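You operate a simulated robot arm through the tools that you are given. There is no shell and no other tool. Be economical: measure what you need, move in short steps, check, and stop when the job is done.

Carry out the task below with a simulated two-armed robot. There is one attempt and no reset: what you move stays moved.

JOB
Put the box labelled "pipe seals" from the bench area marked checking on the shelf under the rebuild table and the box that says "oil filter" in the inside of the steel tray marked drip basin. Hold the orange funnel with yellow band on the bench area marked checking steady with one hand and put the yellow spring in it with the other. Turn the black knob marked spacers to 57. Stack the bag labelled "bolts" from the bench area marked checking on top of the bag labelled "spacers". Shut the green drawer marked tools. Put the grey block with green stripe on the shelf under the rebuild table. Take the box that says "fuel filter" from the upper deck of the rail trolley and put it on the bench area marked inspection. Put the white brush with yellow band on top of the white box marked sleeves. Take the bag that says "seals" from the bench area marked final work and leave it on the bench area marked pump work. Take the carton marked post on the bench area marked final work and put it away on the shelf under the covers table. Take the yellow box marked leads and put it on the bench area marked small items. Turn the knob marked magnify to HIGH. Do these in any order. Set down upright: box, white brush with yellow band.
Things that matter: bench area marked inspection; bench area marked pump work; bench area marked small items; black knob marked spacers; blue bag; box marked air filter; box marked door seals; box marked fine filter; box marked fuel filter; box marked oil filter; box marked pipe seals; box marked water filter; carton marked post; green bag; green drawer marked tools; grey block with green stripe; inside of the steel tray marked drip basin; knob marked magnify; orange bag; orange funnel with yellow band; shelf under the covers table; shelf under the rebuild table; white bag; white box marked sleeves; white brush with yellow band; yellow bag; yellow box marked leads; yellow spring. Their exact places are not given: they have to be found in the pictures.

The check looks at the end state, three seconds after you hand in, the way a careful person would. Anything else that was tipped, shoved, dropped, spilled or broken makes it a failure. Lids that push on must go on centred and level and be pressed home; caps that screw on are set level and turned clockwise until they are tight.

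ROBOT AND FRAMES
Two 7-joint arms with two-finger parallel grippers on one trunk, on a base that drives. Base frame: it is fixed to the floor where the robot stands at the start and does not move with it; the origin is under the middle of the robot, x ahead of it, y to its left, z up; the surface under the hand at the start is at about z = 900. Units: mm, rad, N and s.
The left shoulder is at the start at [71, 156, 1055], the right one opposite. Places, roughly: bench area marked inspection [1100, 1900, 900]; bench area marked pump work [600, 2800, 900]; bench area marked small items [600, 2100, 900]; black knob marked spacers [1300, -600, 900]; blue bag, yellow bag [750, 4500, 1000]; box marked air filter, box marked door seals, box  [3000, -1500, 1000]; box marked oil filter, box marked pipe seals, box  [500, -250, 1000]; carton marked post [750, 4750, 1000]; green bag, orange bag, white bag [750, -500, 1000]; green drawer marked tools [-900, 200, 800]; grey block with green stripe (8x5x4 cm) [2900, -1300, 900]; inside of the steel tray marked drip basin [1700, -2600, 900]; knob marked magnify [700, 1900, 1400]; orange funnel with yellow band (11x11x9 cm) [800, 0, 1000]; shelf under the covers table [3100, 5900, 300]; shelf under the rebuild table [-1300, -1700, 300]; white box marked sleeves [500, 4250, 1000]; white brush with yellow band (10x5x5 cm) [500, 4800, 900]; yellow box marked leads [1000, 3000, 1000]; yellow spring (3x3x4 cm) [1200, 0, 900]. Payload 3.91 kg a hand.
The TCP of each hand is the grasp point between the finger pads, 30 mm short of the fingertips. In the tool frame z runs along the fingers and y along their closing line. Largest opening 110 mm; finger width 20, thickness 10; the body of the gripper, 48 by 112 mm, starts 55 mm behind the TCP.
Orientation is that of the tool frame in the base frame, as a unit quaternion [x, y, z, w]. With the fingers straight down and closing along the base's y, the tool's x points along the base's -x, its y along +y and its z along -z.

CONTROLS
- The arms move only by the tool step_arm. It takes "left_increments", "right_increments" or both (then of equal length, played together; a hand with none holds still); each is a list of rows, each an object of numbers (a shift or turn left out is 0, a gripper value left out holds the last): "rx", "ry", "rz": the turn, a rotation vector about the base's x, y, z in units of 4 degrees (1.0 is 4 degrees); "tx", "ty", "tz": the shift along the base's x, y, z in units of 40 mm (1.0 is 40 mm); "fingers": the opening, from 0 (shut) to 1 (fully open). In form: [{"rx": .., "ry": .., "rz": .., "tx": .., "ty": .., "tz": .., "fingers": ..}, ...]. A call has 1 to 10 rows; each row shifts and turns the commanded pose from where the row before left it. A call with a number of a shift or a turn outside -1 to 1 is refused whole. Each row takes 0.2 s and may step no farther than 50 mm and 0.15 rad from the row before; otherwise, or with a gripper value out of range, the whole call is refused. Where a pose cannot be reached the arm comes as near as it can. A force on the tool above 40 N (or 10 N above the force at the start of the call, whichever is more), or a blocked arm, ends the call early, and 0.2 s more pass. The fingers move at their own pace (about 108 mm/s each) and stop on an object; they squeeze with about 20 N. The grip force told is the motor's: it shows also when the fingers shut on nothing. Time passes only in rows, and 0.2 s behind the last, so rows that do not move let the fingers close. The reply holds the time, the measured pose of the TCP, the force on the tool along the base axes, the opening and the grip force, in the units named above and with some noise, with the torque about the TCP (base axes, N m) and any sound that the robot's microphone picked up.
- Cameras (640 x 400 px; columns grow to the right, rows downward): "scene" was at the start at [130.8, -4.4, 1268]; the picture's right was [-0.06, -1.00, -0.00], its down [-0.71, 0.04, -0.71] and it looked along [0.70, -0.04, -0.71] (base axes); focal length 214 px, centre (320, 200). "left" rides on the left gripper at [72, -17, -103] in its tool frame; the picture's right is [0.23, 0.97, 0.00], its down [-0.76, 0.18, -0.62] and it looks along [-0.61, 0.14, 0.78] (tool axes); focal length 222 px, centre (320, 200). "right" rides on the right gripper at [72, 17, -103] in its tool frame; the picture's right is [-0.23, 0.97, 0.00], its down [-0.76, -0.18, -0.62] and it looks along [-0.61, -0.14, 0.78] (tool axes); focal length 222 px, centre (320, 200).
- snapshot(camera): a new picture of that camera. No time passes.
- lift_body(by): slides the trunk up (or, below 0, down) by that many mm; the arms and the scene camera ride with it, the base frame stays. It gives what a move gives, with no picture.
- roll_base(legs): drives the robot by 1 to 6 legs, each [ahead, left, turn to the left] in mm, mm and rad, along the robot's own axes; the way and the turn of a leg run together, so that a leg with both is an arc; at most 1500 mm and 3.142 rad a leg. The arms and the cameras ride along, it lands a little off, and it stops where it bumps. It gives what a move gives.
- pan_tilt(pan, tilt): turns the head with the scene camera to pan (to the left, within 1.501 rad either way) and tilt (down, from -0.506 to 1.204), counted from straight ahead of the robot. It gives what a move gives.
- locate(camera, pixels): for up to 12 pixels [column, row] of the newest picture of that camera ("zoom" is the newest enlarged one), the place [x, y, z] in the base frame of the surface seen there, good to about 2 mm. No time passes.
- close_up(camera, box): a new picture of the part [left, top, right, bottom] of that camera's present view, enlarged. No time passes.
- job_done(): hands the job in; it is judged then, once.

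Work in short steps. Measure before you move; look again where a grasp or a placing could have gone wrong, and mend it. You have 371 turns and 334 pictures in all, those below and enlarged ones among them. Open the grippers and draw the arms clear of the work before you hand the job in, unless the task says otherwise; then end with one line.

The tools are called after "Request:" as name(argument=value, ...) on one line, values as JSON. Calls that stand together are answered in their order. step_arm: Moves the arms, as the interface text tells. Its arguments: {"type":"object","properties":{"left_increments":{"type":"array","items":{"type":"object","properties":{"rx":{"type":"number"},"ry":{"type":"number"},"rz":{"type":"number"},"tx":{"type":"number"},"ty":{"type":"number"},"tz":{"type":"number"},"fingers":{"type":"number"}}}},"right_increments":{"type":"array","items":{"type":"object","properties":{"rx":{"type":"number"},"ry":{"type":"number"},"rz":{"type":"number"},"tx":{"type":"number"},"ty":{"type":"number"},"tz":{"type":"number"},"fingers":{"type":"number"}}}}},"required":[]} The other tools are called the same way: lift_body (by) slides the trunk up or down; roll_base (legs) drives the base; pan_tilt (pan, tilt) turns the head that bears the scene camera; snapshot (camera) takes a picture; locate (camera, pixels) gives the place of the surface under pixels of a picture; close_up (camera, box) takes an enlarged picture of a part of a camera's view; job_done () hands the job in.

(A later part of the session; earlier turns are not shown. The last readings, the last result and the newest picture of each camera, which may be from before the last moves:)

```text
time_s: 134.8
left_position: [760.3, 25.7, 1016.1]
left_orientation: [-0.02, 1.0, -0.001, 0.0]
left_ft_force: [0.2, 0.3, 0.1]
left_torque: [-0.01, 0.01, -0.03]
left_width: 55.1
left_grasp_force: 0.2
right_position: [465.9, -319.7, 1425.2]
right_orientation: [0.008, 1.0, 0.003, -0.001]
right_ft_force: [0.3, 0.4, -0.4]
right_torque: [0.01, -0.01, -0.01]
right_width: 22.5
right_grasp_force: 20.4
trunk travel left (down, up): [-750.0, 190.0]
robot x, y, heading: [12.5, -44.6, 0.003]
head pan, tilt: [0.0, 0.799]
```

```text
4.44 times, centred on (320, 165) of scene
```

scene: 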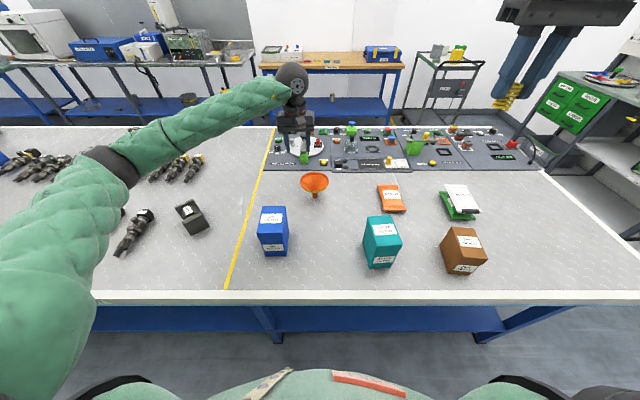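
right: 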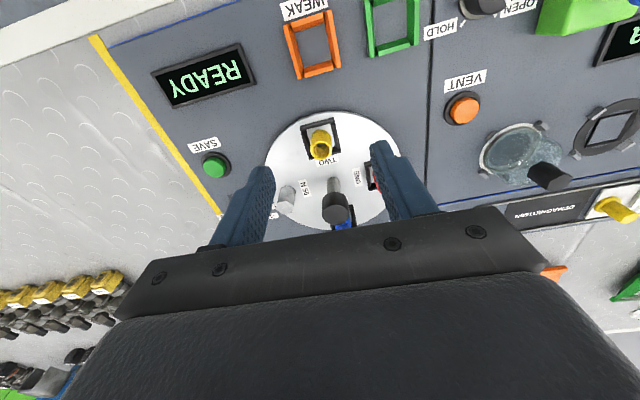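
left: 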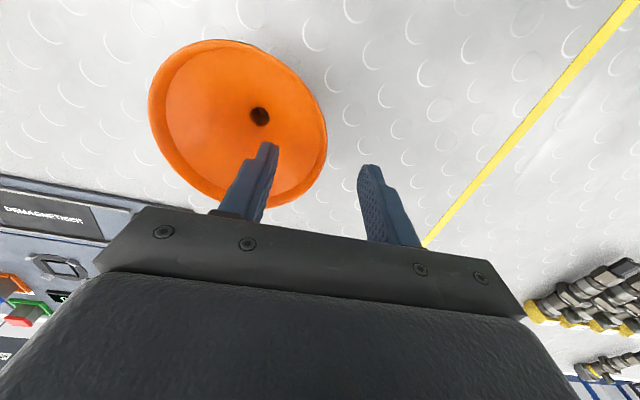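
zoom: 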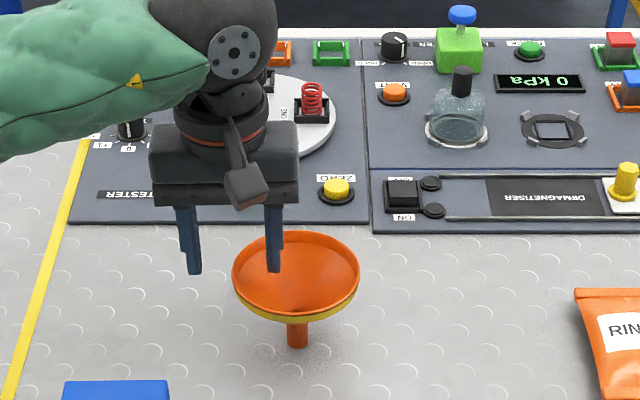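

Fingers straddle the left lip. I lower 14 mm and close gently, then look.

Request:
step_arm(left_increments=[{"tz": -0.35, "ty": 0.02}, {}, {"fingers": 0.25}, {"fingers": 0.15}, {"fingers": 0.1}, {"fingers": 0}, {}])

Request:
snapshot(camera="left")

Request:
close_up(camera="scene", box=[260, 120, 380, 210])

```text
time_s: 136.4
left_position: [759.2, 26.5, 1002.2]
left_orientation: [-0.02, 1.0, -0.001, -0.001]
left_ft_force: [-0.2, -0.9, 6.6]
left_torque: [-0.35, -0.01, -0.04]
left_width: 8.3
left_grasp_force: 20.5
right_position: [464.4, -319.8, 1424.7]
right_orientation: [0.009, 1.0, 0.002, -0.002]
right_ft_force: [0.2, 0.1, -0.1]
right_torque: [-0.01, 0.0, -0.01]
right_width: 22.6
right_grasp_force: 20.0
trunk travel left (down, up): [-750.0, 190.0]
robot x, y, heading: [9.1, -47.7, 0.001]
head pan, tilt: [0.0, 0.799]
```

```text
276 pictures are left
```

left: 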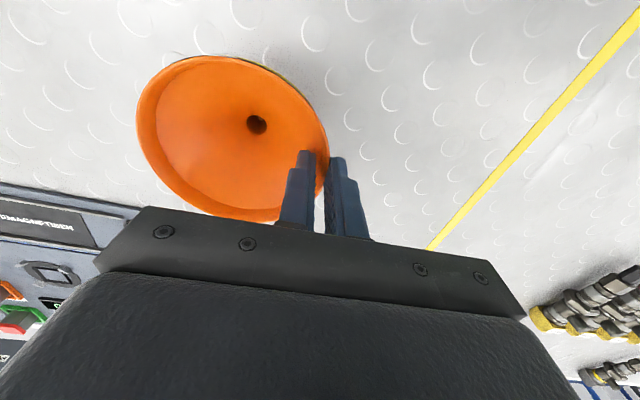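

```text
4.44 times, centred on (320, 165) of scene
```

zoom: 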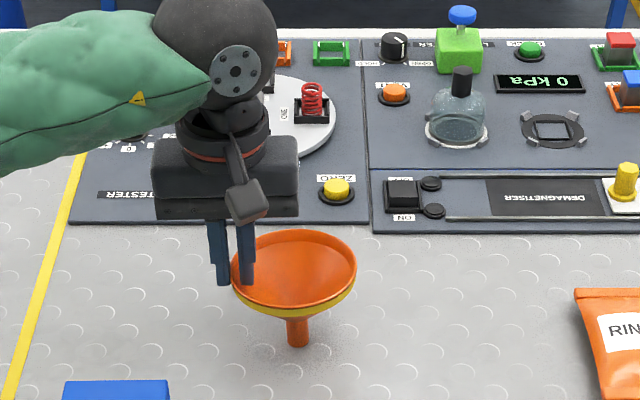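

The lip is held (8.3 mm, funnel upright). I bring the right hand over with a +90° yaw so that its closing line runs along x.

Request:
step_arm(right_increments=[{"rz": 1, "tx": 0.5, "tz": -0.3, "ty": 0.1}, {"rz": 1, "tx": 0.5, "tz": -0.3, "ty": 0.1}, {"rz": 1, "tx": 0.5, "tz": -0.3, "ty": 0.1}, {"rz": 1, "tx": 0.5, "tz": -0.3, "ty": 0.1}, {"rz": 1, "tx": 0.5, "tz": -0.3, "ty": 0.1}, {"rz": 1, "tx": 0.5, "tz": -0.3, "ty": 0.1}, {"rz": 1, "tx": 0.5, "tz": -0.3, "ty": 0.1}, {"rz": 1, "tx": 0.5, "tz": -0.3, "ty": 0.1}, {"rz": 1, "tx": 0.5, "tz": -0.3, "ty": 0.1}, {"rz": 1, "tx": 0.5, "tz": -0.3, "ty": 0.1}])

Request:
step_arm(right_increments=[{"rz": 1, "tx": 0.23, "tz": -0.1}, {"rz": 1, "tx": 0.23, "tz": -0.1}, {"rz": 1, "tx": 0.23, "tz": -0.1}, {"rz": 1, "tx": 0.23, "tz": -0.1}, {"rz": 1, "tx": 0.23, "tz": -0.1}, {"rz": 1, "tx": 0.23, "tz": -0.1}, {"rz": 1, "tx": 0.23, "tz": -0.1}, {"rz": 1, "tx": 0.23, "tz": -0.1}, {"rz": 1, "tx": 0.23, "tz": -0.1}, {"rz": 1, "tx": 0.23, "tz": -0.1}])

Request:
step_arm(right_increments=[{"rz": 1}, {"rz": 1}, {"rz": 0.7}, {"rx": 1}, {"rx": 1}, {"rx": 1}, {"rx": 1}, {"rx": 1}])

```text
time_s: 138.6
left_position: [760.0, 27.3, 1002.2]
left_orientation: [-0.019, 1.0, -0.001, 0.0]
left_ft_force: [0.4, 2.2, 10.5]
left_torque: [-0.28, -0.08, 0.04]
left_width: 8.2
left_grasp_force: 19.6
right_position: [667.7, -279.1, 1304.4]
right_orientation: [-0.335, 0.942, 0.002, -0.003]
right_ft_force: [0.4, 0.2, -0.2]
right_torque: [-0.02, -0.02, -0.01]
right_width: 22.4
right_grasp_force: 19.9
trunk travel left (down, up): [-750.0, 190.0]
robot x, y, heading: [10.4, -48.4, 0.004]
head pan, tilt: [0.0, 0.799]
```

```text
time_s: 140.8
left_position: [758.4, 26.0, 1001.9]
left_orientation: [-0.02, 1.0, -0.001, 0.001]
left_ft_force: [-0.8, 2.9, 10.4]
left_torque: [-0.2, -0.1, 0.0]
left_width: 7.5
left_grasp_force: 20.1
right_position: [685.3, -274.7, 1287.2]
right_orientation: [-0.485, 0.874, 0.005, -0.004]
right_ft_force: [0.4, -0.3, 0.4]
right_torque: [-0.01, -0.03, 0.04]
right_width: 22.3
right_grasp_force: 19.5
right hand out of reach, approached as far as the arm can: row 5, 6, 7, 8, 9, 10
trunk travel left (down, up): [-750.0, 190.0]
robot x, y, heading: [12.3, -46.4, -0.004]
head pan, tilt: [0.0, 0.799]
```

```text
time_s: 142.6
left_position: [758.8, 26.9, 1000.7]
left_orientation: [-0.02, 1.0, 0.0, 0.0]
left_ft_force: [-0.2, 2.3, 7.9]
left_torque: [-0.23, -0.08, 0.03]
left_width: 7.7
left_grasp_force: 20.1
right_position: [666.7, -263.0, 1292.8]
right_orientation: [-0.497, 0.85, 0.155, 0.084]
right_ft_force: [-0.2, 0.2, -1.6]
right_torque: [0.02, -0.01, 0.02]
right_width: 22.5
right_grasp_force: 20.3
right hand out of reach, approached as far as the arm can: row 1, 2, 4, 8
trunk travel left (down, up): [-750.0, 190.0]
robot x, y, heading: [12.7, -44.8, 0.004]
head pan, tilt: [0.0, 0.799]
```

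Yaw beyond ~58° isn't reachable there. I change the plan: yaw ≈45° and tilt the hand about 55° so that it comes in from the near-right diagonal. First undo the surplus turns.

Request:
step_arm(right_increments=[{"rx": -1}, {"rx": -1}, {"rx": -1}, {"rx": -1}, {"rx": -1}])

Request:
step_arm(right_increments=[{"rz": -1}, {"rz": -1}, {"rz": -1}, {"rz": -1}, {"rz": -1}, {"rz": -1}, {"rz": -1}, {"rz": -1}, {"rz": -1}, {"rz": -1}])

```text
time_s: 143.8
left_position: [759.1, 26.1, 1001.2]
left_orientation: [-0.02, 1.0, -0.001, 0.0]
left_ft_force: [-1.0, 2.7, 9.8]
left_torque: [-0.25, 0.03, -0.03]
left_width: 7.7
left_grasp_force: 20.1
right_position: [669.4, -256.2, 1293.7]
right_orientation: [-0.507, 0.862, 0.004, -0.005]
right_ft_force: [0.1, 0.3, -0.5]
right_torque: [-0.04, 0.01, -0.02]
right_width: 22.5
right_grasp_force: 20.2
right hand out of reach, approached as far as the arm can: row 1
trunk travel left (down, up): [-750.0, 190.0]
robot x, y, heading: [7.6, -49.2, 0.004]
head pan, tilt: [0.0, 0.799]
```

```text
time_s: 146.0
left_position: [758.9, 26.8, 1000.6]
left_orientation: [-0.02, 1.0, -0.001, 0.0]
left_ft_force: [-0.3, 1.8, 8.0]
left_torque: [-0.23, -0.06, -0.01]
left_width: 7.5
left_grasp_force: 20.0
right_position: [669.8, -256.9, 1293.7]
right_orientation: [-0.18, 0.984, 0.006, -0.002]
right_ft_force: [-0.4, -1.2, 0.5]
right_torque: [0.01, 0.03, -0.03]
right_width: 22.6
right_grasp_force: 19.9
trunk travel left (down, up): [-750.0, 190.0]
robot x, y, heading: [13.6, -50.0, 0.002]
head pan, tilt: [0.0, 0.799]
```

The commanded pose follows the reached one; yaw is 21° now. I turn to 45° and begin the diagonal tilt.

Request:
step_arm(right_increments=[{"rz": 1}, {"rz": 1}, {"rz": 1}, {"rz": 1}, {"rz": 1}, {"rz": 1}, {"rx": 0.7, "ry": -0.7}, {"rx": 0.7, "ry": -0.7}, {"rx": 0.7, "ry": -0.7}, {"rx": 0.7, "ry": -0.7}])

Request:
step_arm(right_increments=[{"rx": 0.7, "ry": -0.7}, {"rx": 0.7, "ry": -0.7}, {"rx": 0.7, "ry": -0.7}, {"rx": 0.7, "ry": -0.7}, {"rx": 0.7, "ry": -0.7}, {"rx": 0.7, "ry": -0.7}, {"rx": 0.7, "ry": -0.7}, {"rx": 0.7, "ry": -0.7}, {"rx": 0.7, "ry": -0.7}])

```text
time_s: 148.2
left_position: [759.5, 26.3, 1002.4]
left_orientation: [-0.02, 1.0, -0.002, -0.001]
left_ft_force: [-0.3, 2.2, 8.2]
left_torque: [-0.25, -0.05, 0.0]
left_width: 7.6
left_grasp_force: 20.0
right_position: [669.7, -255.3, 1294.9]
right_orientation: [-0.379, 0.915, 0.058, 0.124]
right_ft_force: [-0.8, -0.4, -1.0]
right_torque: [0.02, -0.03, -0.01]
right_width: 22.7
right_grasp_force: 20.1
trunk travel left (down, up): [-750.0, 190.0]
robot x, y, heading: [8.4, -49.5, 0.01]
head pan, tilt: [0.0, 0.799]
```

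```text
time_s: 150.2
left_position: [759.7, 26.8, 1000.1]
left_orientation: [-0.019, 1.0, 0.0, 0.0]
left_ft_force: [-0.3, 1.6, 7.4]
left_torque: [-0.24, -0.05, -0.03]
left_width: 7.3
left_grasp_force: 20.4
right_position: [668.2, -256.9, 1294.7]
right_orientation: [-0.346, 0.831, 0.172, 0.399]
right_ft_force: [-0.1, 0.3, -0.6]
right_torque: [-0.01, 0.02, 0.01]
right_width: 22.4
right_grasp_force: 20.1
trunk travel left (down, up): [-750.0, 190.0]
robot x, y, heading: [12.0, -46.6, 0.002]
head pan, tilt: [0.0, 0.799]
```

Tilt is right (tool axis ≈(0.54,0.56,-0.62)). I move to a pre-position behind-above the funnel and look.

Request:
step_arm(right_increments=[{"tx": 0.1, "ty": 0.67, "tz": -0.7}, {"tx": 0.1, "ty": 0.67, "tz": -0.7}, {"tx": 0.1, "ty": 0.67, "tz": -0.7}, {"tx": 0.1, "ty": 0.67, "tz": -0.7}, {"tx": 0.1, "ty": 0.67, "tz": -0.7}, {"tx": 0.1, "ty": 0.67, "tz": -0.7}, {"tz": -0.5}])

Request:
snapshot(camera="scene")

Request:
snapshot(camera="right")

```text
time_s: 151.8
left_position: [760.8, 26.2, 1001.4]
left_orientation: [-0.02, 1.0, -0.001, -0.001]
left_ft_force: [-1.2, 2.8, 8.5]
left_torque: [-0.2, -0.03, -0.03]
left_width: 7.2
left_grasp_force: 20.2
right_position: [693.7, -96.0, 1105.9]
right_orientation: [-0.347, 0.832, 0.171, 0.398]
right_ft_force: [0.7, 0.3, -0.5]
right_torque: [0.02, -0.01, 0.04]
right_width: 22.4
right_grasp_force: 20.0
trunk travel left (down, up): [-750.0, 190.0]
robot x, y, heading: [8.3, -45.3, 0.003]
head pan, tilt: [0.0, 0.799]
```

```text
274 pictures are left
```

scene: 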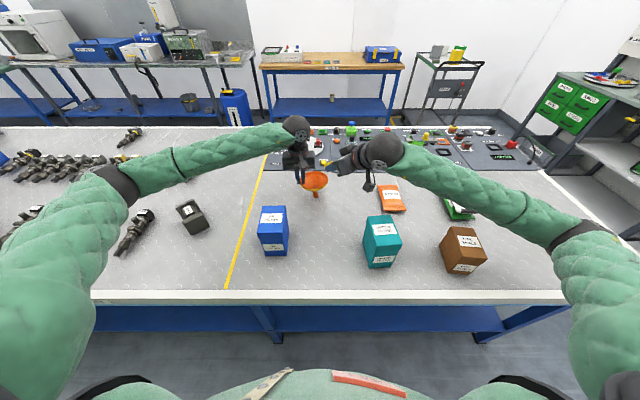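

```text
273 pictures are left
```

right: 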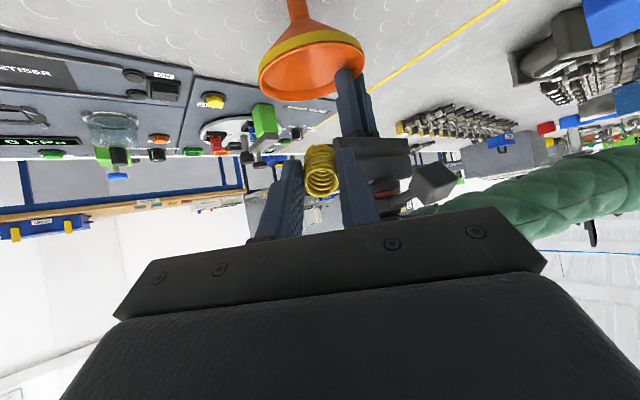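

Clearances look fine. I move in over the funnel in small rows, staying a little high, then look.

Request:
step_arm(right_increments=[{"tx": 0.43, "ty": 0.47, "tz": -0.5}, {"tx": 0.43, "ty": 0.47, "tz": -0.5}, {"tx": 0.43, "ty": 0.47, "tz": -0.5}, {"tz": -0.5}, {}])

Request:
snapshot(camera="right")

Request:
close_up(camera="scene", box=[260, 120, 380, 210])

```text
time_s: 153.0
left_position: [759.7, 26.1, 1001.2]
left_orientation: [-0.021, 1.0, -0.001, 0.0]
left_ft_force: [-0.4, 0.3, 7.0]
left_torque: [-0.31, -0.01, -0.01]
left_width: 7.0
left_grasp_force: 20.2
right_position: [747.0, -39.0, 1024.4]
right_orientation: [-0.347, 0.832, 0.171, 0.397]
right_ft_force: [0.9, 0.0, -0.8]
right_torque: [-0.02, -0.01, 0.01]
right_width: 22.4
right_grasp_force: 20.0
trunk travel left (down, up): [-750.0, 190.0]
robot x, y, heading: [11.9, -48.7, 0.008]
head pan, tilt: [0.0, 0.799]
```

```text
272 pictures are left
```

right: 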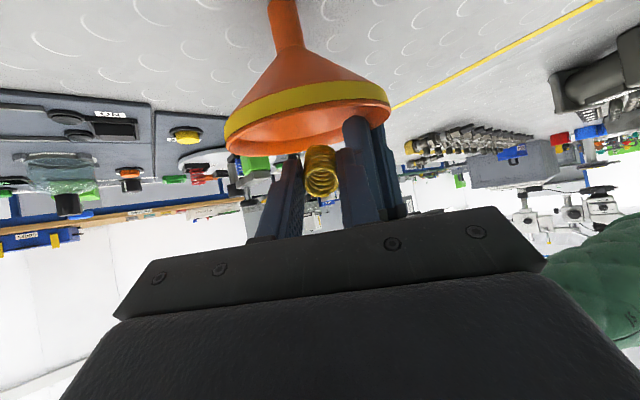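

```text
4.44 times, centred on (320, 165) of scene
```

zoom: 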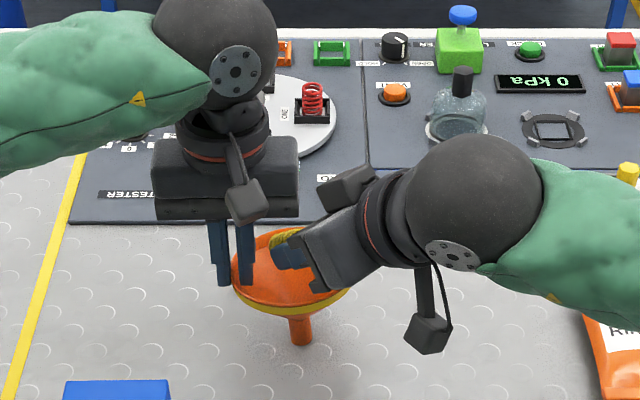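

Spring is above the cone. I lower 24 mm more, then open a little to release it.

Request:
step_arm(right_increments=[{"tz": -0.3}, {"tz": -0.3}, {}])

Request:
close_up(camera="scene", box=[280, 150, 360, 210])

```text
time_s: 153.8
left_position: [758.8, 26.7, 1000.1]
left_orientation: [-0.02, 1.0, -0.001, 0.0]
left_ft_force: [0.2, 2.3, 7.3]
left_torque: [-0.2, 0.0, -0.01]
left_width: 6.8
left_grasp_force: 20.3
right_position: [745.9, -40.1, 1001.0]
right_orientation: [-0.347, 0.832, 0.172, 0.398]
right_ft_force: [0.0, -0.3, -0.2]
right_torque: [-0.02, 0.01, 0.02]
right_width: 22.4
right_grasp_force: 20.5
trunk travel left (down, up): [-750.0, 190.0]
robot x, y, heading: [13.3, -47.8, 0.004]
head pan, tilt: [0.0, 0.799]
```

```text
6.67 times, centred on (320, 180) of scene
```

zoom: 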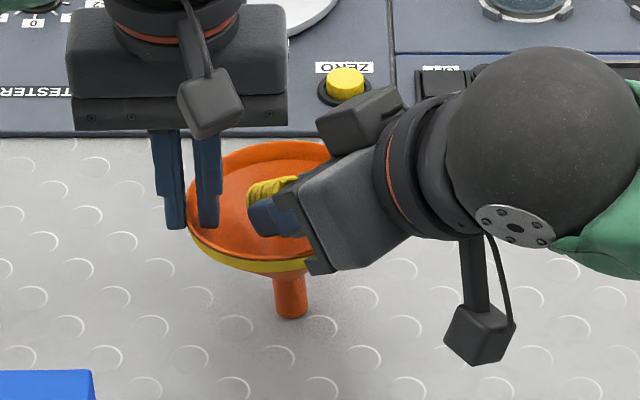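

The funnel seems to have been tipped a little by the pinch. I measure its rim and stem now.

Request:
locate(camera="zoom", pixels=[[190, 225], [230, 155], [280, 143], [325, 148], [240, 262], [290, 262], [291, 312], [278, 290], [303, 290], [225, 240]])

Request:
snapshot(camera="left")

```text
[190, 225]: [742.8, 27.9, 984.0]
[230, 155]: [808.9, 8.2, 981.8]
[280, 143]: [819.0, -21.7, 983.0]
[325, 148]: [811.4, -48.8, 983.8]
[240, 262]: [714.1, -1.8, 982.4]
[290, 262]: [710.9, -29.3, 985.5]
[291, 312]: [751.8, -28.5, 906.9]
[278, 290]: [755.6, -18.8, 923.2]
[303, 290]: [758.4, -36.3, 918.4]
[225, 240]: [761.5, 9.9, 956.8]
```

```text
269 pictures are left
```

left: 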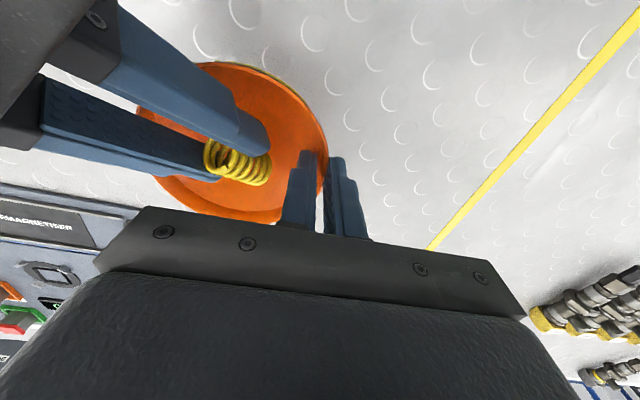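

The rim is level (982–985 everywhere). I release the spring and check.

Request:
step_arm(right_increments=[{"fingers": 0.35}, {"fingers": 0.35}, {}])

Request:
snapshot(camera="left")

```text
time_s: 154.6
left_position: [760.6, 27.1, 1002.0]
left_orientation: [-0.02, 1.0, -0.001, -0.001]
left_ft_force: [-0.3, 0.3, 6.7]
left_torque: [-0.21, -0.04, 0.0]
left_width: 7.2
left_grasp_force: 20.6
right_position: [745.9, -39.6, 1001.2]
right_orientation: [-0.347, 0.831, 0.172, 0.398]
right_ft_force: [1.2, 0.5, -0.4]
right_torque: [0.01, 0.0, 0.0]
right_width: 38.6
right_grasp_force: 0.1
trunk travel left (down, up): [-750.0, 190.0]
robot x, y, heading: [9.8, -49.8, -0.001]
head pan, tilt: [0.0, 0.799]
```

```text
268 pictures are left
```

left: 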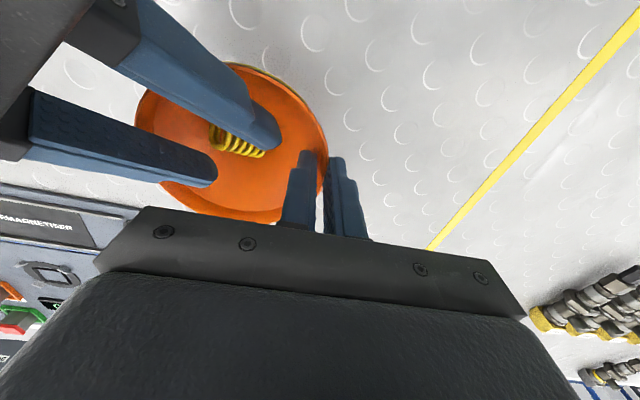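

The spring lies in the cone. I withdraw the right hand back along its axis and then up.

Request:
step_arm(right_increments=[{"tx": -0.3, "ty": -0.35, "tz": 0.7}, {"tx": -0.5, "ty": -0.55, "tz": 0.7}, {"tx": -0.5, "ty": -0.55, "tz": 0.7}, {"ty": -0.8, "tz": 0.8}, {"ty": -0.8, "tz": 0.8}, {"ty": -0.8, "tz": 0.8}, {"ty": -0.8, "tz": 0.8}])

Request:
snapshot(camera="left")

Request:
close_up(camera="scene", box=[280, 150, 360, 210])

```text
time_s: 156.2
left_position: [759.5, 27.3, 1000.9]
left_orientation: [-0.02, 1.0, -0.001, 0.0]
left_ft_force: [-0.9, 1.1, 6.5]
left_torque: [-0.13, 0.12, -0.07]
left_width: 6.8
left_grasp_force: 19.8
right_position: [691.3, -226.6, 1212.1]
right_orientation: [-0.346, 0.831, 0.172, 0.399]
right_ft_force: [-0.6, -0.9, -0.1]
right_torque: [0.02, -0.04, 0.0]
right_width: 38.5
right_grasp_force: 0.1
trunk travel left (down, up): [-750.0, 190.0]
robot x, y, heading: [9.1, -48.0, 0.001]
head pan, tilt: [0.0, 0.799]
```

```text
267 pictures are left
```

left: 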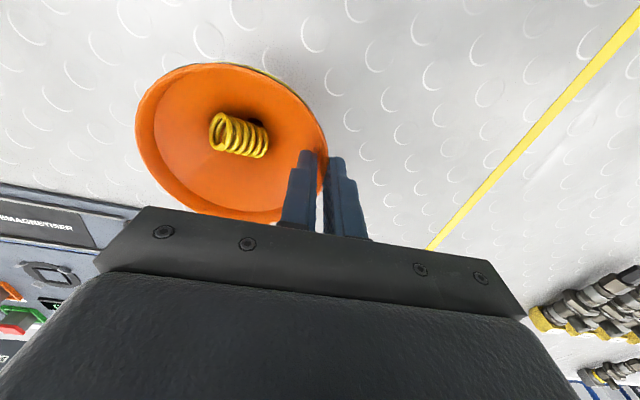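

```text
6.67 times, centred on (320, 180) of scene
```

zoom: 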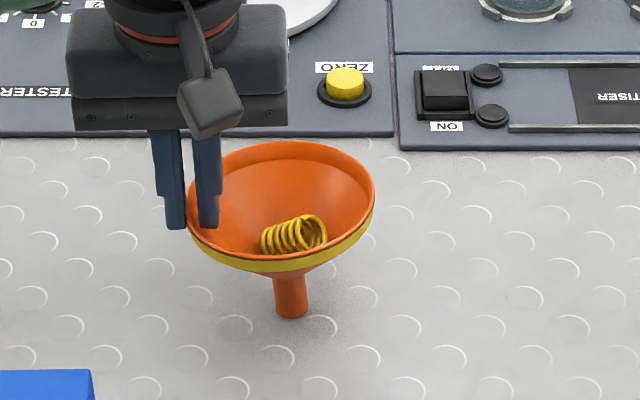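

Spring inside. I check the funnel's level before releasing.

Request:
locate(camera="zoom", pixels=[[374, 195], [372, 180], [350, 160], [188, 215], [280, 144], [280, 268], [370, 220], [190, 245]])

```text
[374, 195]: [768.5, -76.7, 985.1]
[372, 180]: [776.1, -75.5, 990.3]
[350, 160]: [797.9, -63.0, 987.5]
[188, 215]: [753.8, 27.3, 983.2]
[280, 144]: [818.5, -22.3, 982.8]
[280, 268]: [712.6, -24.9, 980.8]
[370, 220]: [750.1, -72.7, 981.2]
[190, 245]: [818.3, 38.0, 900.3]
```

Left side is ~6 mm low (about 3.5° tilt). I level it with the left hand, turning about the stem's foot, then recheck.

Request:
step_arm(left_increments=[{"rx": 0.3, "ty": -0.045, "tz": 0.03}, {"rx": 0.3, "ty": -0.045, "tz": 0.03}, {"rx": 0.3, "ty": -0.045, "tz": 0.03}, {}])

Request:
close_up(camera="scene", box=[280, 150, 360, 210])

Request:
locate(camera="zoom", pixels=[[374, 195], [372, 180], [350, 160], [188, 215], [280, 144], [280, 268], [320, 150], [240, 152]])

```text
time_s: 157.2
left_position: [759.5, 22.4, 1003.9]
left_orientation: [-0.019, 0.999, 0.031, 0.0]
left_ft_force: [-2.7, -1.4, 4.8]
left_torque: [-0.4, 0.28, -0.16]
left_width: 6.9
left_grasp_force: 20.1
right_position: [690.5, -226.9, 1213.3]
right_orientation: [-0.346, 0.832, 0.172, 0.398]
right_ft_force: [-0.1, 0.1, 0.7]
right_torque: [0.02, -0.01, 0.01]
right_width: 38.6
right_grasp_force: 0.1
trunk travel left (down, up): [-750.0, 190.0]
robot x, y, heading: [8.3, -45.2, -0.002]
head pan, tilt: [0.0, 0.799]
```

```text
6.67 times, centred on (320, 180) of scene
```

zoom: 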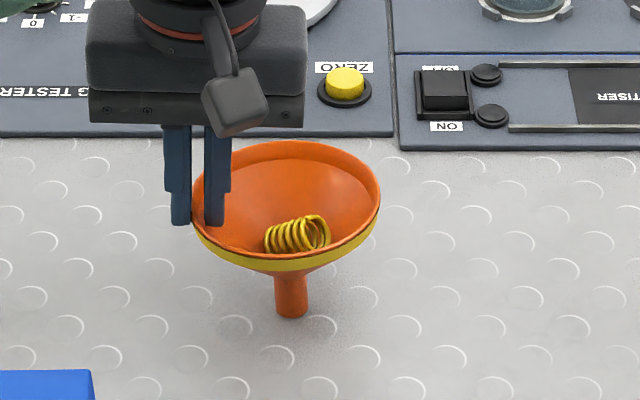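

```text
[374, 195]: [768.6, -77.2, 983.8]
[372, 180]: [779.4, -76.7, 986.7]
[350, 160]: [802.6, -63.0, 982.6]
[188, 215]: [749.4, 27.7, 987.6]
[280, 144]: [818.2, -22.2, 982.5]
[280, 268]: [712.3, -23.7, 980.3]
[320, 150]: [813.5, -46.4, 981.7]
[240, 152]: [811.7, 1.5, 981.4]
```

Level now. I open slightly and raise the left hand straight up.

Request:
step_arm(left_increments=[{"fingers": 0.1}, {"fingers": 0.2}, {"fingers": 0.2}, {}, {"tz": 0.5}, {"tz": 1}, {"tz": 1}, {"tz": 1}])

Request:
close_up(camera="scene", box=[270, 140, 370, 215])

```text
time_s: 159.0
left_position: [756.3, 20.3, 1142.9]
left_orientation: [-0.02, 0.999, 0.03, 0.001]
left_ft_force: [-0.2, -0.2, -0.5]
left_torque: [-0.02, -0.01, -0.01]
left_width: 21.9
left_grasp_force: 0.1
right_position: [691.0, -226.8, 1213.5]
right_orientation: [-0.346, 0.832, 0.172, 0.399]
right_ft_force: [-0.3, 0.2, 0.2]
right_torque: [-0.05, -0.01, 0.0]
right_width: 38.3
right_grasp_force: 0.1
trunk travel left (down, up): [-750.0, 190.0]
robot x, y, heading: [11.5, -48.6, 0.003]
head pan, tilt: [0.0, 0.799]
```

```text
5.33 times, centred on (320, 178) of scene
```

zoom: 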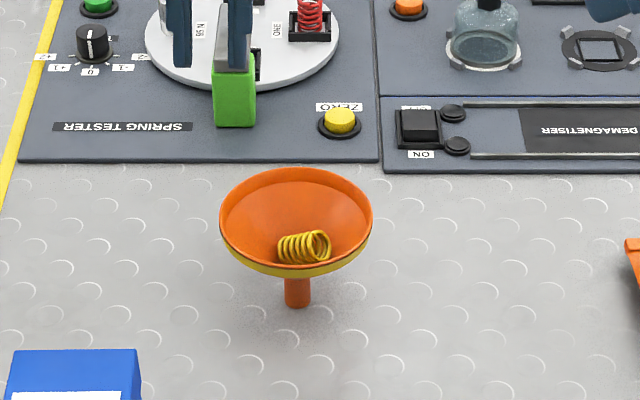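

The funnel stands alone with the spring inside. I straighten the right hand and tuck both arms up.

Request:
step_arm(right_increments=[{"rx": -0.7, "ry": 0.7, "tx": -0.2, "ty": -0.2}, {"rx": -0.7, "ry": 0.7, "tx": -0.2, "ty": -0.2}, {"rx": -0.7, "ry": 0.7, "tx": -0.2, "ty": -0.2}, {"rx": -0.7, "ry": 0.7, "tx": -0.2, "ty": -0.2}, {"rx": -0.7, "ry": 0.7, "tx": -0.2, "ty": -0.2}, {"rx": -0.7, "ry": 0.7, "tx": -0.2, "ty": -0.2}, {"rx": -0.7, "ry": 0.7, "tx": -0.2, "ty": -0.2}, {"rx": -0.7, "ry": 0.7, "tx": -0.2, "ty": -0.2}, {"rx": -0.7, "ry": 0.7, "tx": -0.2, "ty": -0.2}, {"rx": -0.7, "ry": 0.7, "tx": -0.2, "ty": -0.2}], left_increments=[{"rx": -0.9, "tz": 0.8}, {"tz": 1}, {"tz": 1}, {"tx": -0.8, "ty": 0.6, "tz": 0.5}, {"tx": -0.8, "ty": 0.6, "tz": 0.5}, {"tx": -0.8, "ty": 0.6, "tz": 0.5}, {"tx": -0.8, "ty": 0.6}, {"tx": -0.8, "ty": 0.6}, {"tx": -0.8, "ty": 0.6}, {"tx": -0.8, "ty": 0.6}])

Request:
step_arm(right_increments=[{"rx": -0.7, "ry": 0.7}, {"rx": -0.7, "ry": 0.7}, {"rx": -0.7, "ry": 0.7}, {"rz": -1, "ty": -0.5, "tx": -0.3}, {"rz": -1, "ty": -0.5, "tx": -0.3}, {"rz": -1, "ty": -0.5, "tx": -0.3}, {"rz": -1, "ty": -0.5, "tx": -0.3}, {"rz": -1, "ty": -0.5, "tx": -0.3}])

Request:
snapshot(camera="scene")

```text
time_s: 161.2
left_position: [531.9, 194.2, 1315.7]
left_orientation: [-0.02, 1.0, -0.002, 0.0]
left_ft_force: [-0.8, 0.5, -0.3]
left_torque: [-0.03, 0.0, 0.01]
left_width: 21.9
left_grasp_force: 0.0
right_position: [611.9, -303.5, 1216.0]
right_orientation: [-0.38, 0.919, 0.044, 0.092]
right_ft_force: [-0.6, 0.6, -0.4]
right_torque: [-0.01, 0.0, -0.02]
right_width: 38.4
right_grasp_force: 0.0
trunk travel left (down, up): [-750.0, 190.0]
robot x, y, heading: [13.6, -47.7, -0.001]
head pan, tilt: [0.0, 0.799]
```

```text
time_s: 163.0
left_position: [531.6, 191.5, 1317.1]
left_orientation: [-0.02, 1.0, -0.001, 0.0]
left_ft_force: [-0.4, -1.0, 0.2]
left_torque: [-0.01, 0.03, -0.02]
left_width: 22.1
left_grasp_force: 0.0
right_position: [553.8, -405.5, 1212.8]
right_orientation: [-0.215, 0.977, 0.006, -0.002]
right_ft_force: [0.1, 0.5, -0.3]
right_torque: [0.01, -0.03, 0.01]
right_width: 38.4
right_grasp_force: 0.0
trunk travel left (down, up): [-750.0, 190.0]
robot x, y, heading: [11.6, -48.1, 0.003]
head pan, tilt: [0.0, 0.799]
```

```text
263 pictures are left
```

scene: 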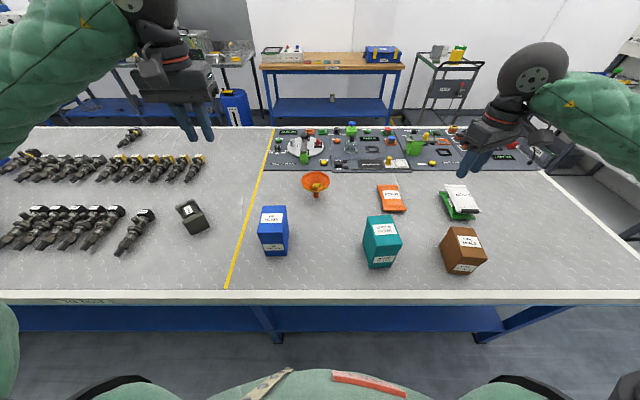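

Request:
close_up(camera="scene", box=[240, 195, 320, 265])

Request:
locate(camera="scene", pixels=[[262, 207], [283, 206], [288, 231], [260, 233], [262, 255], [287, 254], [451, 229], [476, 228], [485, 259], [456, 262]])

Request:
close_up(camera="scene", box=[420, 215, 500, 285])

```text
5.71 times, centred on (280, 230) of scene
```

zoom: 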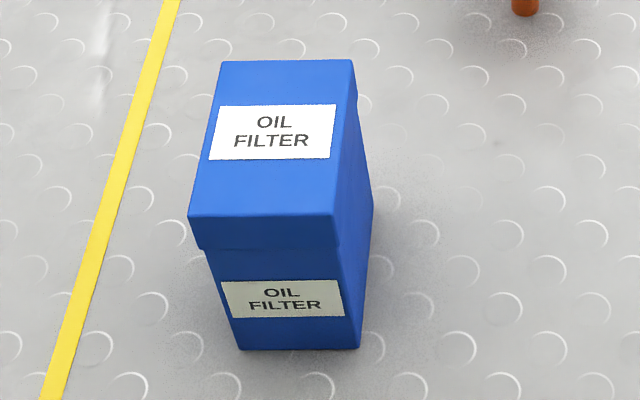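

```text
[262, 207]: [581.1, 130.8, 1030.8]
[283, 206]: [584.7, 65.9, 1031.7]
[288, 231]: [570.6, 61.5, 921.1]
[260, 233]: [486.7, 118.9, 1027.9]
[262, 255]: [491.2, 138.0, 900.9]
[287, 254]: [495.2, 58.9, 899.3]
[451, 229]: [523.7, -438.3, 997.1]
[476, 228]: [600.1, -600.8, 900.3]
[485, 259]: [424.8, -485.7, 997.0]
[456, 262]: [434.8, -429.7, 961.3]
```

```text
5.71 times, centred on (460, 250) of scene
```

zoom: 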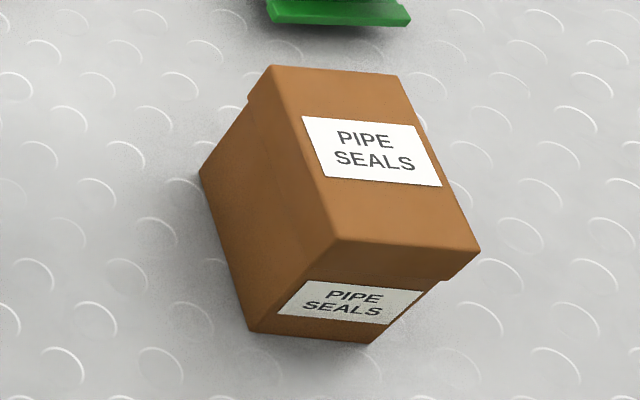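

Measure the pipe-seals box top corners (newest zoom).

Request:
locate(camera="zoom", pixels=[[274, 69], [396, 79], [475, 248], [338, 237], [400, 150], [331, 265], [455, 275], [250, 330], [365, 340]])

Request:
close_up(camera="scene", box=[240, 195, 320, 265])

Request:
locate(camera="zoom", pixels=[[222, 66], [350, 65], [332, 212], [191, 212], [280, 100], [195, 240], [335, 235], [240, 345], [357, 345]])

```text
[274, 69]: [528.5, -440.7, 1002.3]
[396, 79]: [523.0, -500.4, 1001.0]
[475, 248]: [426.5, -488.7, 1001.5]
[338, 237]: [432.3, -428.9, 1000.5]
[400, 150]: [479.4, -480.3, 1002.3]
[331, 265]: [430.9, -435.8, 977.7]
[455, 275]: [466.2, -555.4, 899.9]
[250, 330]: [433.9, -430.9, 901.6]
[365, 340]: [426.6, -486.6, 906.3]
```

```text
5.71 times, centred on (280, 230) of scene
```

zoom: 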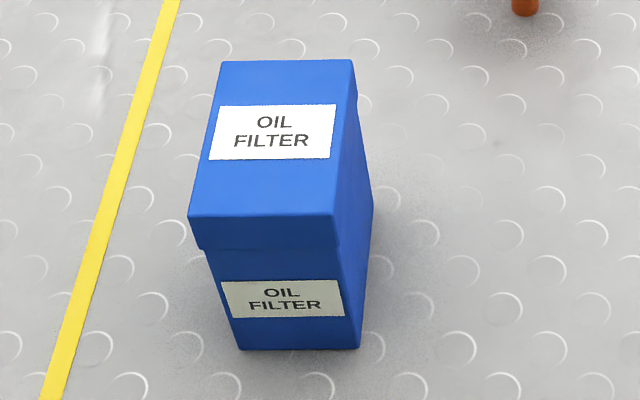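

```text
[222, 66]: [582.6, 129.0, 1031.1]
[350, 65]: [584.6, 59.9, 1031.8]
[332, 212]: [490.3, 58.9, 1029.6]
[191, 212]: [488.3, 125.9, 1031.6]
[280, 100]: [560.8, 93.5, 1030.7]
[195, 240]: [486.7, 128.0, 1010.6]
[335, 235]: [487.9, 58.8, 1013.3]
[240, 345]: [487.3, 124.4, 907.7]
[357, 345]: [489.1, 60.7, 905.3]
```

Oil box: centre (536,93.5), 70 wide in y, top 1031. Pipe box: centre (477.5,-464.7), yaw -7°, 60 wide, top 1001. I bring both hands above them, open.

Request:
step_arm(left_increments=[{"tx": 0.014, "ty": -0.306, "tz": -0.68, "rz": -0.1, "fingers": 1}, {"tx": 0.014, "ty": -0.306, "tz": -0.68, "rz": -0.1}, {"tx": 0.014, "ty": -0.306, "tz": -0.68, "rz": -0.1}, {"tx": 0.014, "ty": -0.306, "tz": -0.68, "rz": -0.1}, {"tx": 0.014, "ty": -0.306, "tz": -0.68, "rz": -0.1}, {"tx": 0.014, "ty": -0.306, "tz": -0.68, "rz": -0.1}, {"tx": 0.014, "ty": -0.306, "tz": -0.68, "rz": -0.1}, {"tx": 0.014, "ty": -0.306, "tz": -0.68, "rz": -0.1}], right_increments=[{"tx": -0.24, "ty": -0.185, "tz": -0.38, "rz": -1, "fingers": 1}, {"tx": -0.24, "ty": -0.185, "tz": -0.38, "rz": -1}, {"tx": -0.24, "ty": -0.185, "tz": -0.38, "rz": -1}, {"tx": -0.24, "ty": -0.185, "tz": -0.38, "rz": -1}, {"tx": -0.24, "ty": -0.185, "tz": -0.38, "rz": -1}, {"tx": -0.24, "ty": -0.185, "tz": -0.38, "rz": -1}, {"tx": -0.24, "ty": -0.185, "tz": -0.38, "rz": -1}, {"tx": -0.24, "ty": -0.185, "tz": -0.38, "rz": -1}])

Request:
snapshot(camera="scene")

```text
time_s: 164.8
left_position: [538.8, 94.2, 1100.8]
left_orientation: [0.008, 1.0, -0.001, 0.0]
left_ft_force: [0.5, 0.0, 0.8]
left_torque: [0.02, -0.03, 0.02]
left_width: 110.1
left_grasp_force: 0.0
right_position: [477.0, -463.3, 1094.5]
right_orientation: [0.063, 0.998, 0.006, 0.001]
right_ft_force: [-0.4, 0.6, 0.2]
right_torque: [0.0, -0.03, 0.01]
right_width: 110.0
right_grasp_force: 0.0
trunk travel left (down, up): [-750.0, 190.0]
robot x, y, heading: [7.5, -50.7, 0.006]
head pan, tilt: [0.0, 0.799]
```

```text
259 pictures are left
```

scene: 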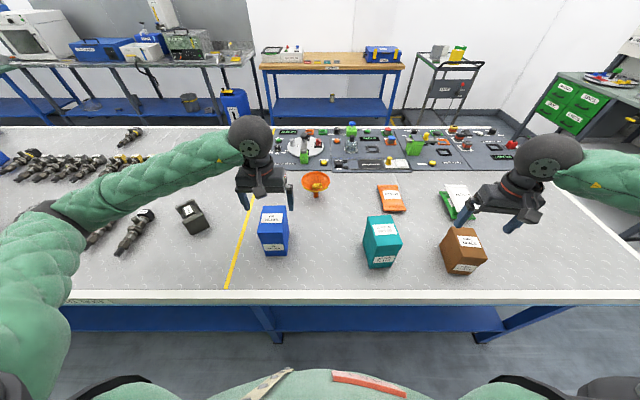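

Both are above their boxes. I lower, close and lift both a bit.

Request:
step_arm(left_increments=[{"tz": -0.72}, {"tz": -0.72}, {"tz": -0.72}, {"tz": -0.72}, {}], right_increments=[{"tz": -0.87, "ty": -0.02}, {"tz": -0.87, "ty": -0.02}, {"tz": -0.87}, {"tz": -0.87}, {}])

Request:
step_arm(left_increments=[{"fingers": 0.5}, {"fingers": 0}, {"fingers": 0}, {}, {"tz": 0.4}, {"tz": 0.8}, {"tz": 0.8}], right_increments=[{"fingers": 0.5}, {"fingers": 0}, {"fingers": 0}, {}, {"tz": 0.4}, {"tz": 0.8}, {"tz": 0.8}])

Request:
snapshot(camera="scene")

```text
time_s: 166.0
left_position: [539.2, 92.2, 984.4]
left_orientation: [0.007, 1.0, -0.001, 0.001]
left_ft_force: [-0.5, 0.4, -0.1]
left_torque: [0.01, -0.03, -0.03]
left_width: 110.2
left_grasp_force: 0.0
right_position: [477.3, -462.9, 954.4]
right_orientation: [0.061, 0.998, 0.006, 0.0]
right_ft_force: [-0.6, -0.1, -0.2]
right_torque: [-0.01, 0.01, 0.01]
right_width: 110.0
right_grasp_force: 0.1
trunk travel left (down, up): [-750.0, 190.0]
robot x, y, heading: [9.9, -49.2, 0.0]
head pan, tilt: [0.0, 0.799]
```

```text
time_s: 167.6
left_position: [542.6, 93.1, 1064.3]
left_orientation: [0.008, 1.0, -0.001, -0.001]
left_ft_force: [-0.2, -0.6, -2.9]
left_torque: [0.02, 0.0, 0.01]
left_width: 68.2
left_grasp_force: 21.0
right_position: [475.1, -467.5, 1035.4]
right_orientation: [0.062, 0.998, 0.005, 0.0]
right_ft_force: [0.4, 1.3, -0.7]
right_torque: [0.01, 0.0, 0.0]
right_width: 61.7
right_grasp_force: 19.9
trunk travel left (down, up): [-750.0, 190.0]
robot x, y, heading: [10.3, -47.8, -0.002]
head pan, tilt: [0.0, 0.799]
```

```text
258 pictures are left
```

scene: 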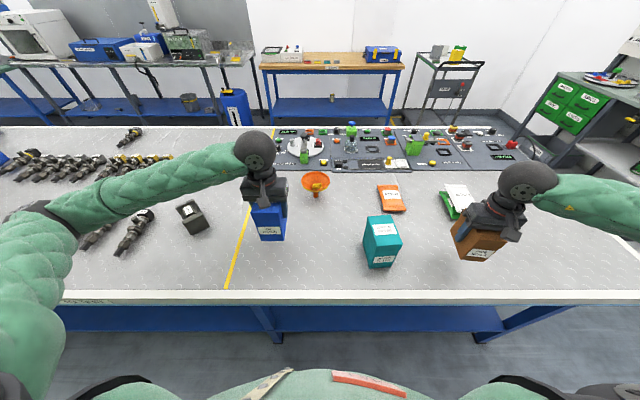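

Both boxes held. I raise and draw them in, then drive: strafe right, turn to face the stores rack (-y), and strafe left along it to the drip basin.

Request:
step_arm(left_increments=[{"tz": 1}, {"tz": 1}, {"tz": 1}, {"tz": 1}, {"tz": 0.8, "tx": -0.5}, {"tz": 0.8, "tx": -0.5, "ty": 0.3}, {"tx": -0.5, "ty": 0.5}, {"ty": 0.5, "tx": -0.4}], right_increments=[{"tz": 1}, {"tz": 1}, {"tz": 1}, {"tz": 1}, {"tz": 0.8}, {"tz": 0.8, "ty": 0.3}, {"ty": 0.5}, {"ty": 0.8}])

Request:
roll_base(legs=[[-110, 0, 0], [0, -1480, 0], [0, 0, -1.5708]])

Request:
pan_tilt(pan=0.9, tilt=0.5)

Request:
snapshot(camera="scene")

```text
time_s: 169.4
left_position: [464.5, 148.0, 1284.5]
left_orientation: [0.009, 1.0, -0.002, -0.001]
left_ft_force: [0.0, 0.8, -2.8]
left_torque: [-0.03, 0.0, 0.0]
left_width: 68.4
left_grasp_force: 20.0
right_position: [476.8, -396.4, 1258.3]
right_orientation: [0.063, 0.998, 0.006, -0.001]
right_ft_force: [-0.2, 0.6, -0.6]
right_torque: [-0.04, 0.04, 0.0]
right_width: 61.7
right_grasp_force: 20.0
trunk travel left (down, up): [-750.0, 190.0]
robot x, y, heading: [7.7, -45.3, -0.001]
head pan, tilt: [0.0, 0.799]
```

```text
time_s: 181.2
left_position: [162.0, -1953.3, 1285.1]
left_orientation: [0.689, 0.725, -0.001, -0.001]
left_ft_force: [0.4, -0.7, -2.3]
left_torque: [0.01, 0.03, -0.01]
left_width: 68.5
left_grasp_force: 20.6
right_position: [-381.3, -2002.0, 1258.1]
right_orientation: [0.727, 0.687, 0.005, 0.004]
right_ft_force: [-0.8, -0.6, -0.6]
right_torque: [0.02, -0.01, -0.01]
right_width: 61.7
right_grasp_force: 19.9
trunk travel left (down, up): [-750.0, 190.0]
robot x, y, heading: [-55.8, -1512.8, -1.499]
head pan, tilt: [0.0, 0.799]
```

```text
time_s: 182.4
left_position: [163.2, -1953.3, 1285.7]
left_orientation: [0.689, 0.725, 0.0, 0.0]
left_ft_force: [0.1, -0.7, -3.1]
left_torque: [0.0, 0.02, -0.01]
left_width: 68.4
left_grasp_force: 19.9
right_position: [-381.0, -2001.4, 1256.7]
right_orientation: [0.727, 0.687, 0.004, 0.003]
right_ft_force: [-0.4, 0.3, -0.8]
right_torque: [0.02, -0.03, -0.02]
right_width: 61.8
right_grasp_force: 19.9
trunk travel left (down, up): [-750.0, 190.0]
robot x, y, heading: [-64.3, -1511.7, -1.507]
head pan, tilt: [0.901, 0.499]
```

```text
257 pictures are left
```

scene: 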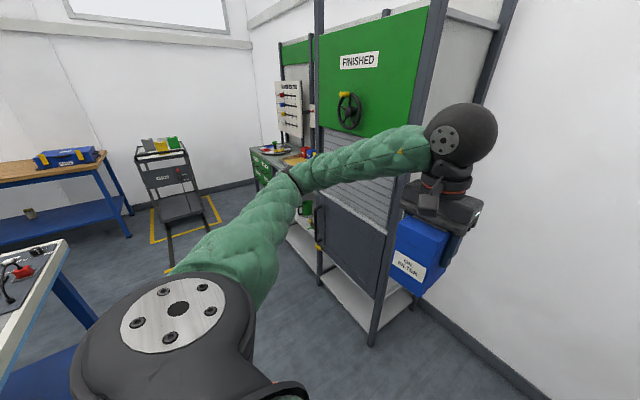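

Clear lane. I correct the heading and strafe left along the rack.

Request:
roll_base(legs=[[0, 0, -0.066], [0, 1000, 0], [0, 700, 0]])

Request:
pan_tilt(pan=0, tilt=0.6)

Request:
snapshot(camera="scene")

```text
time_s: 191.6
left_position: [1872.8, -1896.2, 1285.8]
left_orientation: [0.692, 0.722, 0.0, -0.001]
left_ft_force: [0.7, 0.5, -2.9]
left_torque: [0.04, 0.0, 0.02]
left_width: 68.2
left_grasp_force: 19.9
right_position: [1329.2, -1942.1, 1257.3]
right_orientation: [0.73, 0.684, 0.005, 0.003]
right_ft_force: [0.7, 0.0, -0.4]
right_torque: [0.01, -0.02, -0.01]
right_width: 61.9
right_grasp_force: 19.9
trunk travel left (down, up): [-750.0, 190.0]
robot x, y, heading: [1653.4, -1457.3, -1.51]
head pan, tilt: [0.901, 0.499]
```

```text
time_s: 192.8
left_position: [1873.3, -1896.3, 1284.1]
left_orientation: [0.692, 0.722, 0.0, -0.001]
left_ft_force: [-0.1, 0.1, -2.9]
left_torque: [-0.02, 0.0, 0.03]
left_width: 68.0
left_grasp_force: 20.3
right_position: [1330.5, -1941.4, 1257.8]
right_orientation: [0.73, 0.684, 0.004, 0.004]
right_ft_force: [-0.3, 0.8, -1.0]
right_torque: [0.03, 0.0, 0.0]
right_width: 61.7
right_grasp_force: 20.4
trunk travel left (down, up): [-750.0, 190.0]
robot x, y, heading: [1652.1, -1454.6, -1.506]
head pan, tilt: [0.0, 0.6]
```

```text
256 pictures are left
```

scene: 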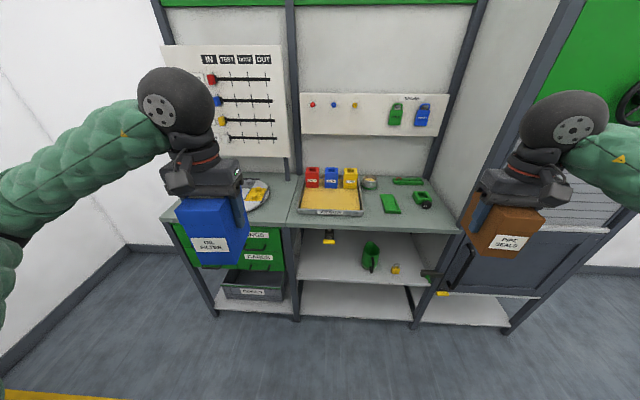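

I enlarge the rack counter to find the drip basin.

Request:
close_up(camera="scene", box=[240, 150, 460, 250])

Request:
close_up(camera="scene", box=[290, 170, 380, 225])

Request:
locate(camera="zoom", pixels=[[80, 140], [505, 145], [530, 295], [55, 300], [290, 200], [295, 305], [150, 60], [30, 200], [300, 145], [295, 285]])

```text
2.91 times, centred on (350, 200) of scene
```

zoom: 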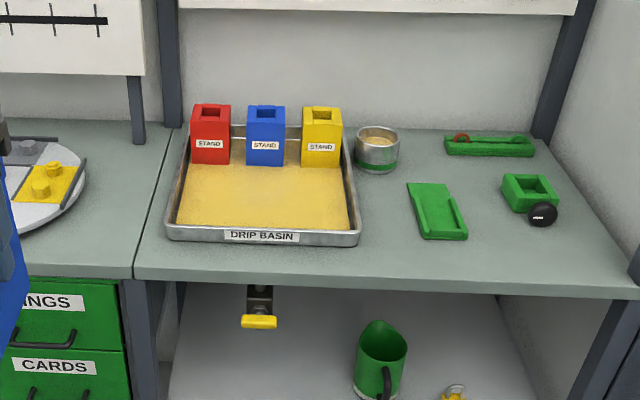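

```text
7.11 times, centred on (335, 198) of scene
```

zoom: 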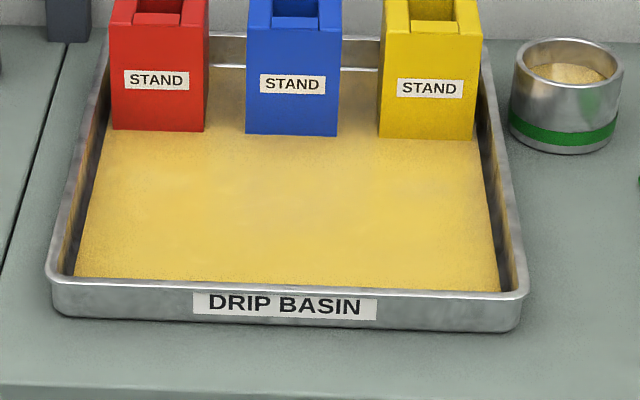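

```text
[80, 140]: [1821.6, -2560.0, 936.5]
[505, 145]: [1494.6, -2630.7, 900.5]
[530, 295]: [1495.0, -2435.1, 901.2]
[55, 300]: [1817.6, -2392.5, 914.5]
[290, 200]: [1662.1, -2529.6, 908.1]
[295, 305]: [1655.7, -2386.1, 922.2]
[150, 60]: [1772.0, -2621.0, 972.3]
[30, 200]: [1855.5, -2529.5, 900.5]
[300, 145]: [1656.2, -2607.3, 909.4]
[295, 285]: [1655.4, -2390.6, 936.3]
```

The basin's free floor: x 1510–1810, y -2400 to -2610, z 908, wall 936. I correct heading and move 230 mm closer.

Request:
roll_base(legs=[[0, 0, -0.063], [230, 0, 0]])

Request:
snapshot(camera="scene")

```text
time_s: 194.9
left_position: [1842.9, -2142.8, 1285.6]
left_orientation: [0.714, 0.7, 0.0, -0.001]
left_ft_force: [0.4, 0.5, -3.0]
left_torque: [0.02, -0.04, -0.02]
left_width: 68.0
left_grasp_force: 19.7
right_position: [1299.0, -2154.9, 1257.7]
right_orientation: [0.75, 0.662, 0.005, 0.004]
right_ft_force: [-1.0, -0.6, -1.3]
right_torque: [0.02, -0.01, 0.02]
right_width: 61.8
right_grasp_force: 19.9
trunk travel left (down, up): [-750.0, 190.0]
robot x, y, heading: [1654.4, -1688.4, -1.568]
head pan, tilt: [0.0, 0.6]
```

```text
253 pictures are left
```

scene: 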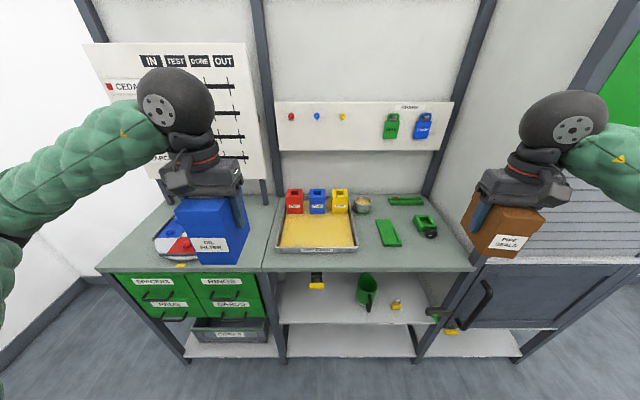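

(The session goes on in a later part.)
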